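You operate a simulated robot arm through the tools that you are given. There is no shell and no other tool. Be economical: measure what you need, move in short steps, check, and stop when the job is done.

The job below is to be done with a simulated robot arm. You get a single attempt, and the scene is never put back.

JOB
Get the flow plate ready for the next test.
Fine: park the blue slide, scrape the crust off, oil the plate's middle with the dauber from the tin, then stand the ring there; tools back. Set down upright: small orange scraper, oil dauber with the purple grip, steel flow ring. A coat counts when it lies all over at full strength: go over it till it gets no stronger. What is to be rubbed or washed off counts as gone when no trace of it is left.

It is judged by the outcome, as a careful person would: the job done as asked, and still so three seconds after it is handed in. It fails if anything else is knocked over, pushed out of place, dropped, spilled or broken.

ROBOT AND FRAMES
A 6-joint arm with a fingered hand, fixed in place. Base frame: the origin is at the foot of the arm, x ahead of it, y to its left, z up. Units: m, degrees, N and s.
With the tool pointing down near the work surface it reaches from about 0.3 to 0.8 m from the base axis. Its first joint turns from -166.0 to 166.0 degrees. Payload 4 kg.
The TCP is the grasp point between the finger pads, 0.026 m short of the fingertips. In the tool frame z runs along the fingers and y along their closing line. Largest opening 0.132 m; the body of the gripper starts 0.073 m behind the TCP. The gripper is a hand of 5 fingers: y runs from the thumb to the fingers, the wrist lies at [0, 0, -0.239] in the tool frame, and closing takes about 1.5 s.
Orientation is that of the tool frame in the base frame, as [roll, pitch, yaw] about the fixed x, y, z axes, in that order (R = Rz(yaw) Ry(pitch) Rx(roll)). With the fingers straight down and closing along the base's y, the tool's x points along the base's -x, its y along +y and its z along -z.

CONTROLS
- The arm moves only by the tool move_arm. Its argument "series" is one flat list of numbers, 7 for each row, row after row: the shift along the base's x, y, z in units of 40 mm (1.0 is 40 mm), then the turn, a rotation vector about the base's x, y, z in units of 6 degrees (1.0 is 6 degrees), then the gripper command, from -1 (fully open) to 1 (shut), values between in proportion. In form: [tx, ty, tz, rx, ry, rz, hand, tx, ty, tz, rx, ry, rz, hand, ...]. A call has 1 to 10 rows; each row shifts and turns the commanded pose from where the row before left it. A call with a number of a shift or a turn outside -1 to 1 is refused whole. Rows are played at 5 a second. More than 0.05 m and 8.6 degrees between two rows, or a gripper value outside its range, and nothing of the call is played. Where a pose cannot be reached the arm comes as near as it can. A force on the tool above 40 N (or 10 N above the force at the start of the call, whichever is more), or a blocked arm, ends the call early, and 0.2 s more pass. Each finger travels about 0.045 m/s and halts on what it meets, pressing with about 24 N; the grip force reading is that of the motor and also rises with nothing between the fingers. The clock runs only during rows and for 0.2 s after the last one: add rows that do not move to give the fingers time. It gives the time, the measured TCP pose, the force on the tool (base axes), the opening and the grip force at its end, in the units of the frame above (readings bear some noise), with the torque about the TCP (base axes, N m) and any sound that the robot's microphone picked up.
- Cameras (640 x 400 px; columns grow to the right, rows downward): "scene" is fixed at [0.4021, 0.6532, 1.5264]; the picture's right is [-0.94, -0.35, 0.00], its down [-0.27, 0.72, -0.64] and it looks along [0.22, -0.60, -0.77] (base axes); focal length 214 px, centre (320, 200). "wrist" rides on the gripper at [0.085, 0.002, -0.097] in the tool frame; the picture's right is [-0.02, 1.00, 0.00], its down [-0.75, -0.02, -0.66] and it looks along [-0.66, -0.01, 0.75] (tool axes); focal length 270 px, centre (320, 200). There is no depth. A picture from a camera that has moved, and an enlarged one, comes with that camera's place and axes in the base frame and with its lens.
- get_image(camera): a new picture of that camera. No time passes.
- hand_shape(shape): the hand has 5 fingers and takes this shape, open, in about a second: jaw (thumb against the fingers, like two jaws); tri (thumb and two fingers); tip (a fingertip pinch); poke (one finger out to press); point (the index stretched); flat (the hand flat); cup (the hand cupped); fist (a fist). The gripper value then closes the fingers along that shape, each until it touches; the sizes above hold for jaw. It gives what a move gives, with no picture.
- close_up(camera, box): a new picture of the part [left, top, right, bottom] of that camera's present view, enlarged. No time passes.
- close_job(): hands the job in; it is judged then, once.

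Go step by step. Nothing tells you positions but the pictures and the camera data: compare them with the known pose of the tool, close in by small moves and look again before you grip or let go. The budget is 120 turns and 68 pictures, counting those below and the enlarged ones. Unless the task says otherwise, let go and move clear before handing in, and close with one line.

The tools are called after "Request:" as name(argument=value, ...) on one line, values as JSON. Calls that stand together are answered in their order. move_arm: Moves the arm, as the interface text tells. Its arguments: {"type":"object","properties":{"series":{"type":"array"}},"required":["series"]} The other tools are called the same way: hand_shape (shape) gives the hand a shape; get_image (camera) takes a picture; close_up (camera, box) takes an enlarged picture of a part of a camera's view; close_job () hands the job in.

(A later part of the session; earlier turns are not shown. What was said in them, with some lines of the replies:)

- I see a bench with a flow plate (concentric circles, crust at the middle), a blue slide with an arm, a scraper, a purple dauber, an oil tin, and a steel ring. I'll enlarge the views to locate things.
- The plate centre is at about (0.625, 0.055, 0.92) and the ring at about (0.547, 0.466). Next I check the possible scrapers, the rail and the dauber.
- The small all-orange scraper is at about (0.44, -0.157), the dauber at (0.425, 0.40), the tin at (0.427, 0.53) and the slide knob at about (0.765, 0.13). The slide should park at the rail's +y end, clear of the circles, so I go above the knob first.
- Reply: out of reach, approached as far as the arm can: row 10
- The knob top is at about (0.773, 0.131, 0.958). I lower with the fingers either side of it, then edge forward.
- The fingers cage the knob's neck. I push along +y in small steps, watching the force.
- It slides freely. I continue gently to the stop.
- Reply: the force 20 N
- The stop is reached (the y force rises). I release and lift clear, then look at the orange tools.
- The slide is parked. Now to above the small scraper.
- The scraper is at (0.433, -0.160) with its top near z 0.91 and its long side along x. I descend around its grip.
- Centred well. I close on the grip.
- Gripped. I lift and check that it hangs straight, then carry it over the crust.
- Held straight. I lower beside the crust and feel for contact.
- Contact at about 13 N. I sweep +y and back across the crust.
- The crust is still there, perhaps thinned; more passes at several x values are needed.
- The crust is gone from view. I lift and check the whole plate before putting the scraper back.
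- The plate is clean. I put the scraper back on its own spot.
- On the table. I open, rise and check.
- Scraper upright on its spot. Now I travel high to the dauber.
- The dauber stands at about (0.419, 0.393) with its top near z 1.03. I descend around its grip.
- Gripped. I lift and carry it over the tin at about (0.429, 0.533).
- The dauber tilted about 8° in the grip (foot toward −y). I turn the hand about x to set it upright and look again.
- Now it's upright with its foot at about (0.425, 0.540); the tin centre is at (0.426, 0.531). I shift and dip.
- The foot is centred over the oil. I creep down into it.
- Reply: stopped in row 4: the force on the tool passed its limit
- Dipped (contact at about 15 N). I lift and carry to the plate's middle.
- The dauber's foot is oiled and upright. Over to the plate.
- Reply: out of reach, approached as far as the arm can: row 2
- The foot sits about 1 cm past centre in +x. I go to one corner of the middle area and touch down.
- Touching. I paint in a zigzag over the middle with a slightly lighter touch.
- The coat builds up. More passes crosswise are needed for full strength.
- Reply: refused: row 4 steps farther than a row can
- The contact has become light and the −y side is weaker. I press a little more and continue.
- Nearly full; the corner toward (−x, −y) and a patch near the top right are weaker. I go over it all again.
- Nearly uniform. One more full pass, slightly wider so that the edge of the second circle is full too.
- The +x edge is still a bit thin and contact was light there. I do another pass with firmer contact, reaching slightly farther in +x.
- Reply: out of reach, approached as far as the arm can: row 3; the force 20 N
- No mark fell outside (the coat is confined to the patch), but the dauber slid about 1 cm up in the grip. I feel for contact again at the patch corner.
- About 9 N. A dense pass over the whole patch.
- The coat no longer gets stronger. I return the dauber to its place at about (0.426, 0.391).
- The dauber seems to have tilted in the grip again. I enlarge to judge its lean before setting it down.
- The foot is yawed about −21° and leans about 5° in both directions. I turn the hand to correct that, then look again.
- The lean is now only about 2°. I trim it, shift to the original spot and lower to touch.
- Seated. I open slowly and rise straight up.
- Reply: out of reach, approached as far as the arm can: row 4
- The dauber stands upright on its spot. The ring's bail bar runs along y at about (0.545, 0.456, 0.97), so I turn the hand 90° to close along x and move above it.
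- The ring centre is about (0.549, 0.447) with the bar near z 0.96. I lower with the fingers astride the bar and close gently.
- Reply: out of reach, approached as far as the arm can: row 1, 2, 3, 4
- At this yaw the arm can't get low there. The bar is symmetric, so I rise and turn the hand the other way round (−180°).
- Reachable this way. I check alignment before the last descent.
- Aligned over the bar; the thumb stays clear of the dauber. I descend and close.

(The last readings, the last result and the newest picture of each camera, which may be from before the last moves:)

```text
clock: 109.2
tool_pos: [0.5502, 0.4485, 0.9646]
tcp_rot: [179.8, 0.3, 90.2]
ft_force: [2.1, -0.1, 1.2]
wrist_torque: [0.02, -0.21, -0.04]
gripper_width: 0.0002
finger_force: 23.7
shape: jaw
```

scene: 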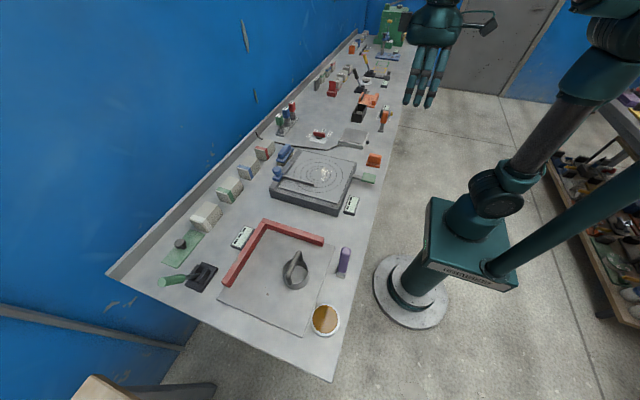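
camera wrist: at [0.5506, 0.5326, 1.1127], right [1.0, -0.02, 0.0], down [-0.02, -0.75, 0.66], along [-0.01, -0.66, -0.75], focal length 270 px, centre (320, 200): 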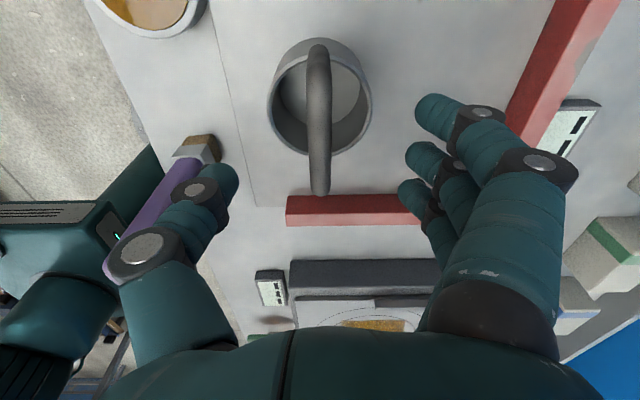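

Request:
move_arm(series=[0, 0, 0.2, 0, 0, 0, 1, 0, 0, 0.5, 0, 0, 0, 1, 0, 0, 0, 0, 0, 0, 1])

Request:
close_up(camera="scene", box=[240, 200, 380, 320])

```text
clock: 110.0
tool_pos: [0.5489, 0.4491, 0.9927]
tcp_rot: [179.8, 0.2, 90.2]
ft_force: [-0.6, -0.4, -1.7]
wrist_torque: [0.0, -0.09, -0.03]
gripper_width: 0.0
finger_force: 23.9
shape: jaw
```

```text
3.33 times, centred on (310, 260) of scene
camera zoom: at [0.4021, 0.6532, 1.5264], right [-0.94, -0.35, 0.0], down [-0.27, 0.72, -0.64], along [0.22, -0.6, -0.77], focal length 715 px, centre (353, 0)
```

zoom: 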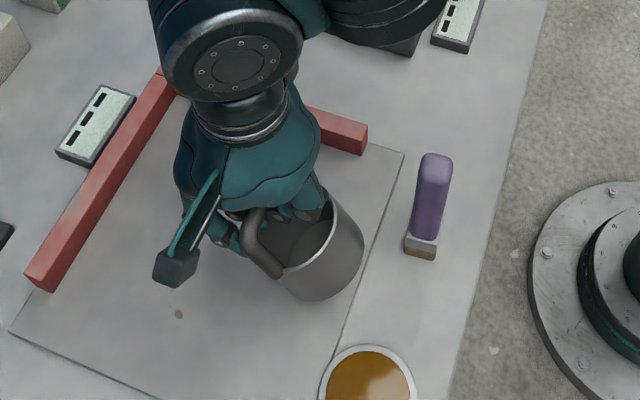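

The ring lifted, but it swung about 45° around its bar (bottom toward −x). I raise it and move to open space, then tilt the hand about −y to level the ring.

Request:
move_arm(series=[0, 0, 0.8, 0, 0, 0, 1, 0, 0, 0.9, 0, 0, 0, 1, 0, 0, 0.9, 0, 0, 0, 1, 0, -0.9, 0, 0, 0, 0, 1, 0, -0.9, 0, 0, 0, 0, 1, 0, -0.9, 0, 0, 0, 0, 1, 0, -0.9, 0, 0, 0, 0, 1])

Request:
move_arm(series=[0, 0, 0, 0, -1, 0, 1, 0, 0, 0, 0, -1, 0, 1, 0, 0, 0, 0, -1, 0, 1, 0, 0, 0, 0, -1, 0, 1, 0, 0, 0, 0, -1, 0, 1, 0, 0, 0, 0, 0, 0, 1])

```text
clock: 111.6
tool_pos: [0.5487, 0.31, 1.0917]
tcp_rot: [179.9, 0.2, 90.2]
ft_force: [-0.2, 0.3, -2.1]
wrist_torque: [-0.01, -0.09, 0.0]
gripper_width: 0.0002
finger_force: 23.9
shape: jaw
out of reach, approached as far as the arm can: row 3
```

```text
clock: 113.0
tool_pos: [0.5505, 0.3095, 1.0912]
tcp_rot: [149.7, 0.3, 90.1]
ft_force: [-0.3, -0.9, -1.7]
wrist_torque: [-0.02, 0.0, -0.02]
gripper_width: 0.0001
finger_force: 24.1
shape: jaw
```

The y-torque has gone to about zero, so the ring should now hang nearly upright. I check.

Request:
close_up(camera="scene", box=[240, 160, 350, 260])

```text
4.00 times, centred on (295, 210) of scene
camera zoom: at [0.4021, 0.6532, 1.5264], right [-0.94, -0.35, 0.0], down [-0.27, 0.72, -0.64], along [0.22, -0.6, -0.77], focal length 858 px, centre (420, 160)
```

zoom: 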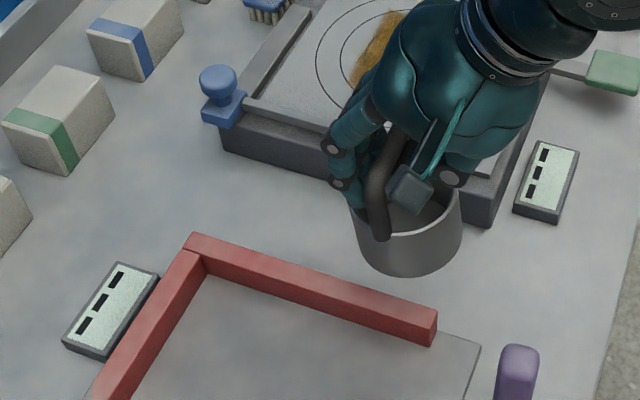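

Upright now, with the ring about 1 cm to −x of the TCP. I carry it over the plate's middle and begin to lower.

Request:
move_arm(series=[0.305, -0.914, 0, 0, -0.3, 0, 1, 0.305, -0.914, 0, 0, 0, 0, 1, 0.305, -0.914, 0, 0, 0, 0, 1, 0.305, -0.914, 0, 0, 0, 0, 1, 0.305, -0.914, 0, 0, 0, 0, 1, 0.305, -0.914, 0, 0, 0, 0, 1, 0.305, -0.914, 0, 0, 0, 0, 1])

Request:
move_arm(series=[0, 0, -0.6, 0, 0, 0, 1, 0, 0, -0.6, 0, 0, 0, 1])

```text
clock: 114.6
tool_pos: [0.6343, 0.0515, 1.0886]
tcp_rot: [148.0, 0.3, 90.1]
ft_force: [-0.9, 0.5, -3.1]
wrist_torque: [0.0, -0.07, 0.0]
gripper_width: 0.0
finger_force: 24.0
shape: jaw
```

```text
clock: 115.2
tool_pos: [0.6353, 0.051, 1.0408]
tcp_rot: [148.0, 0.3, 90.2]
ft_force: [-0.1, 0.4, -2.4]
wrist_torque: [0.01, -0.07, -0.02]
gripper_width: 0.0002
finger_force: 24.3
shape: jaw
```

Request:
close_up(camera="scene", box=[270, 130, 370, 210])

```text
5.00 times, centred on (320, 170) of scene
camera zoom: at [0.4021, 0.6532, 1.5264], right [-0.94, -0.35, 0.0], down [-0.27, 0.72, -0.64], along [0.22, -0.6, -0.77], focal length 1072 px, centre (320, 350)
```

zoom: 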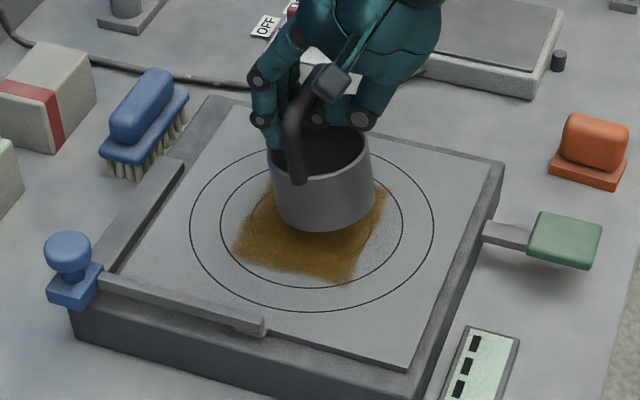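

The ring needs about 5° more levelling and about +1 cm in y. I adjust and creep down.

Request:
move_arm(series=[0, 0.25, 0, 0, -0.8, 0, 1, 0, 0, -0.2, 0, 0, 0, 1, 0, 0, -0.1, 0, 0, 0, 1])

Request:
move_arm(series=[0, 0, -0.08, 0, 0, 0, 1, 0, 0, -0.05, 0, 0, 0, 1])

```text
clock: 116.0
tool_pos: [0.6354, 0.0626, 1.0298]
tcp_rot: [143.2, 0.4, 90.1]
ft_force: [-0.5, 0.7, -2.4]
wrist_torque: [-0.01, -0.02, -0.04]
gripper_width: 0.0
finger_force: 23.7
shape: jaw
```

```text
clock: 116.6
tool_pos: [0.6358, 0.0616, 1.0254]
tcp_rot: [143.2, 0.3, 90.2]
ft_force: [0.2, -1.2, -2.5]
wrist_torque: [0.0, -0.01, 0.01]
gripper_width: 0.0002
finger_force: 24.1
shape: jaw
```

Request:
move_arm(series=[0, 0, -0.08, 0, 0, 0, 1, 0, 0, -0.06, 0, 0, 0, 1])

```text
clock: 117.2
tool_pos: [0.6367, 0.0624, 1.0191]
tcp_rot: [143.2, 0.3, 90.1]
ft_force: [-0.1, -0.2, -2.5]
wrist_torque: [0.0, -0.01, -0.02]
gripper_width: 0.0
finger_force: 24.2
shape: jaw
```

Request:
move_arm(series=[0, 0, -0.06, 0, 0, 0, 1, 0, 0, -0.06, 0, 0, 0, 1])

```text
clock: 117.8
tool_pos: [0.637, 0.0621, 1.0147]
tcp_rot: [143.2, 0.3, 90.1]
ft_force: [0.1, 0.4, -1.8]
wrist_torque: [0.01, -0.02, -0.04]
gripper_width: 0.0
finger_force: 23.8
shape: jaw
```

The gap was larger than assumed, so the y correction was too much. I shift back about 1 cm in y while still clear, then continue down.

Request:
move_arm(series=[0.06, -0.22, 0, 0, 0, 0, 1, 0, 0, -0.06, 0, 0, 0, 1, 0, 0, -0.05, 0, 0, 0, 1])

```text
clock: 118.6
tool_pos: [0.6376, 0.0517, 1.0105]
tcp_rot: [143.2, 0.3, 90.0]
ft_force: [0.2, 0.5, -0.9]
wrist_torque: [-0.03, -0.03, 0.0]
gripper_width: 0.0
finger_force: 24.0
shape: jaw
```

Request:
move_arm(series=[0, 0, -0.05, 0, 0, 0, 1, 0, 0, -0.04, 0, 0, 0, 1])

```text
clock: 119.2
tool_pos: [0.6388, 0.0534, 1.0076]
tcp_rot: [143.2, 0.3, 89.9]
ft_force: [0.0, -0.7, -0.4]
wrist_torque: [0.03, -0.03, 0.04]
gripper_width: 0.0001
finger_force: 23.7
shape: jaw
```

The ring is touching down. I trim 3 mm in y, seat it lightly, and read the force.

Request:
move_arm(series=[0, -0.08, 0.04, 0, 0, 0, 1, 0, 0, -0.06, 0, 0, 0, 1, 0, 0, -0.04, 0, 0, 0, 1])

```text
clock: 120.0
tool_pos: [0.6371, 0.0499, 1.0058]
tcp_rot: [143.3, 0.3, 90.1]
ft_force: [0.2, 0.7, 0.1]
wrist_torque: [0.01, -0.03, 0.04]
gripper_width: 0.0
finger_force: 24.1
shape: jaw
```

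Request:
move_arm(series=[0, 0, -0.05, 0, 0, 0, 1, 0, 0, -0.03, 0, 0, 0, 1])

```text
clock: 120.6
tool_pos: [0.6378, 0.0484, 1.0014]
tcp_rot: [143.3, 0.3, 90.2]
ft_force: [0.3, -0.3, 0.8]
wrist_torque: [0.0, -0.04, 0.06]
gripper_width: 0.0
finger_force: 24.4
shape: jaw
```

The ring is supported by the plate. I open slowly.

Request:
move_arm(series=[0, 0, 0, 0, 0, 0, 0.85, 0, 0, 0, 0, 0, 0, 0.7, 0, 0, 0, 0, 0, 0, 0.55, 0, 0, 0, 0, 0, 0, 0.4, 0, 0, 0, 0, 0, 0, 0.25, 0, 0, 0, 0, 0, 0, 0.15, 0, 0, 0, 0, 0, 0, 0.15])

Request:
close_up(camera="scene", box=[270, 130, 370, 210])

```text
clock: 122.2
tool_pos: [0.6379, 0.0504, 1.0015]
tcp_rot: [143.1, 0.3, 90.2]
ft_force: [1.5, 0.6, 1.6]
wrist_torque: [0.01, 0.04, 0.0]
gripper_width: 0.0542
finger_force: 0.1
shape: jaw
```

```text
5.00 times, centred on (320, 170) of scene
camera zoom: at [0.4021, 0.6532, 1.5264], right [-0.94, -0.35, 0.0], down [-0.27, 0.72, -0.64], along [0.22, -0.6, -0.77], focal length 1072 px, centre (320, 350)
```

zoom: 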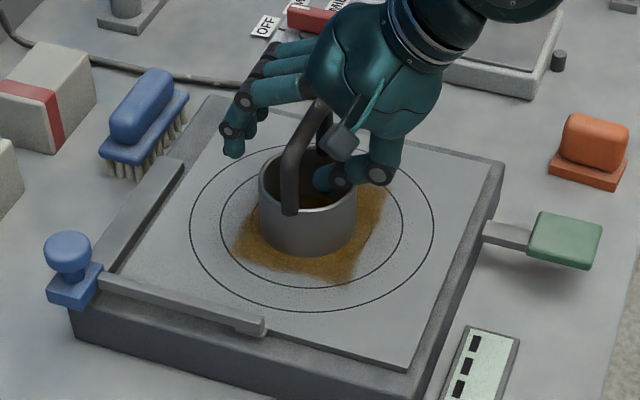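

The ring stands on the oiled middle. I back out along the finger direction in small steps, watching the force.

Request:
move_arm(series=[-0.15, 0, 0.2, 0, 0, 0, 0.15, -0.15, 0, 0.2, 0, 0, 0, 0.15])

```text
clock: 122.8
tool_pos: [0.6262, 0.0503, 1.0167]
tcp_rot: [143.1, 0.3, 90.1]
ft_force: [-0.2, -0.2, -0.7]
wrist_torque: [0.0, 0.0, -0.02]
gripper_width: 0.0554
finger_force: 0.1
shape: jaw
```

No contact. I continue out.

Request:
move_arm(series=[-0.15, 0, 0.2, 0, 0, 0, 0.15, -0.15, 0, 0.2, 0, 0, 0, 0.15])

Request:
move_arm(series=[-0.15, 0, 0.2, 0, 0, 0, 0.15, -0.15, 0, 0.2, 0, 0, 0, 0.15, -0.15, 0, 0.2, 0, 0, 0, 0.15])

```text
clock: 123.4
tool_pos: [0.6151, 0.0494, 1.0328]
tcp_rot: [143.2, 0.3, 90.1]
ft_force: [0.2, -0.1, 0.2]
wrist_torque: [0.01, 0.01, 0.0]
gripper_width: 0.0555
finger_force: 0.0
shape: jaw
```

```text
clock: 124.2
tool_pos: [0.597, 0.0505, 1.0567]
tcp_rot: [143.1, 0.3, 90.1]
ft_force: [0.7, 0.1, 0.6]
wrist_torque: [0.01, -0.05, 0.0]
gripper_width: 0.0554
finger_force: 0.0
shape: jaw
```

Request:
move_arm(series=[-0.2, 0, 0.3, 0, 0, 0, 0.15, -0.3, 0, 0.6, 0, 0, 0, 0.15, -0.4, 0, 0.8, 0, 0, 0, 0.15, -0.8, -0.3, 0.5, 0, 0, 0, 0.15, -0.8, -0.5, 0.3, 0, 0, 0, 0.15, -0.6, -0.8, 0, 0, 0, 0, 0.15, 0, -1, 0, 0, 0, 0, 0.15, 0, -1, 0, 0, 0, 0, 0.15])

Request:
get_image(camera="scene")

```text
clock: 126.0
tool_pos: [0.474, -0.0932, 1.1576]
tcp_rot: [143.1, 0.4, 90.1]
ft_force: [0.0, 0.1, -0.3]
wrist_torque: [0.01, -0.01, -0.01]
gripper_width: 0.0553
finger_force: 0.1
shape: jaw
```

```text
refused: no pictures are left
```

I can't see the final state because my pictures are used up. The last one showed the ring upright on the oiled middle, and the forces stayed near zero as the hand backed clear, so I hand in.

Request:
close_job()

```text
The job is handed in.
```

The job is handed in: slide parked, crust scraped off, middle oiled until it got no stronger, ring stood on it, and scraper and dauber back upright on their spots. My pictures ran out before the hand had fully backed away from the ring, so its final state is judged from the last picture and the force readings.
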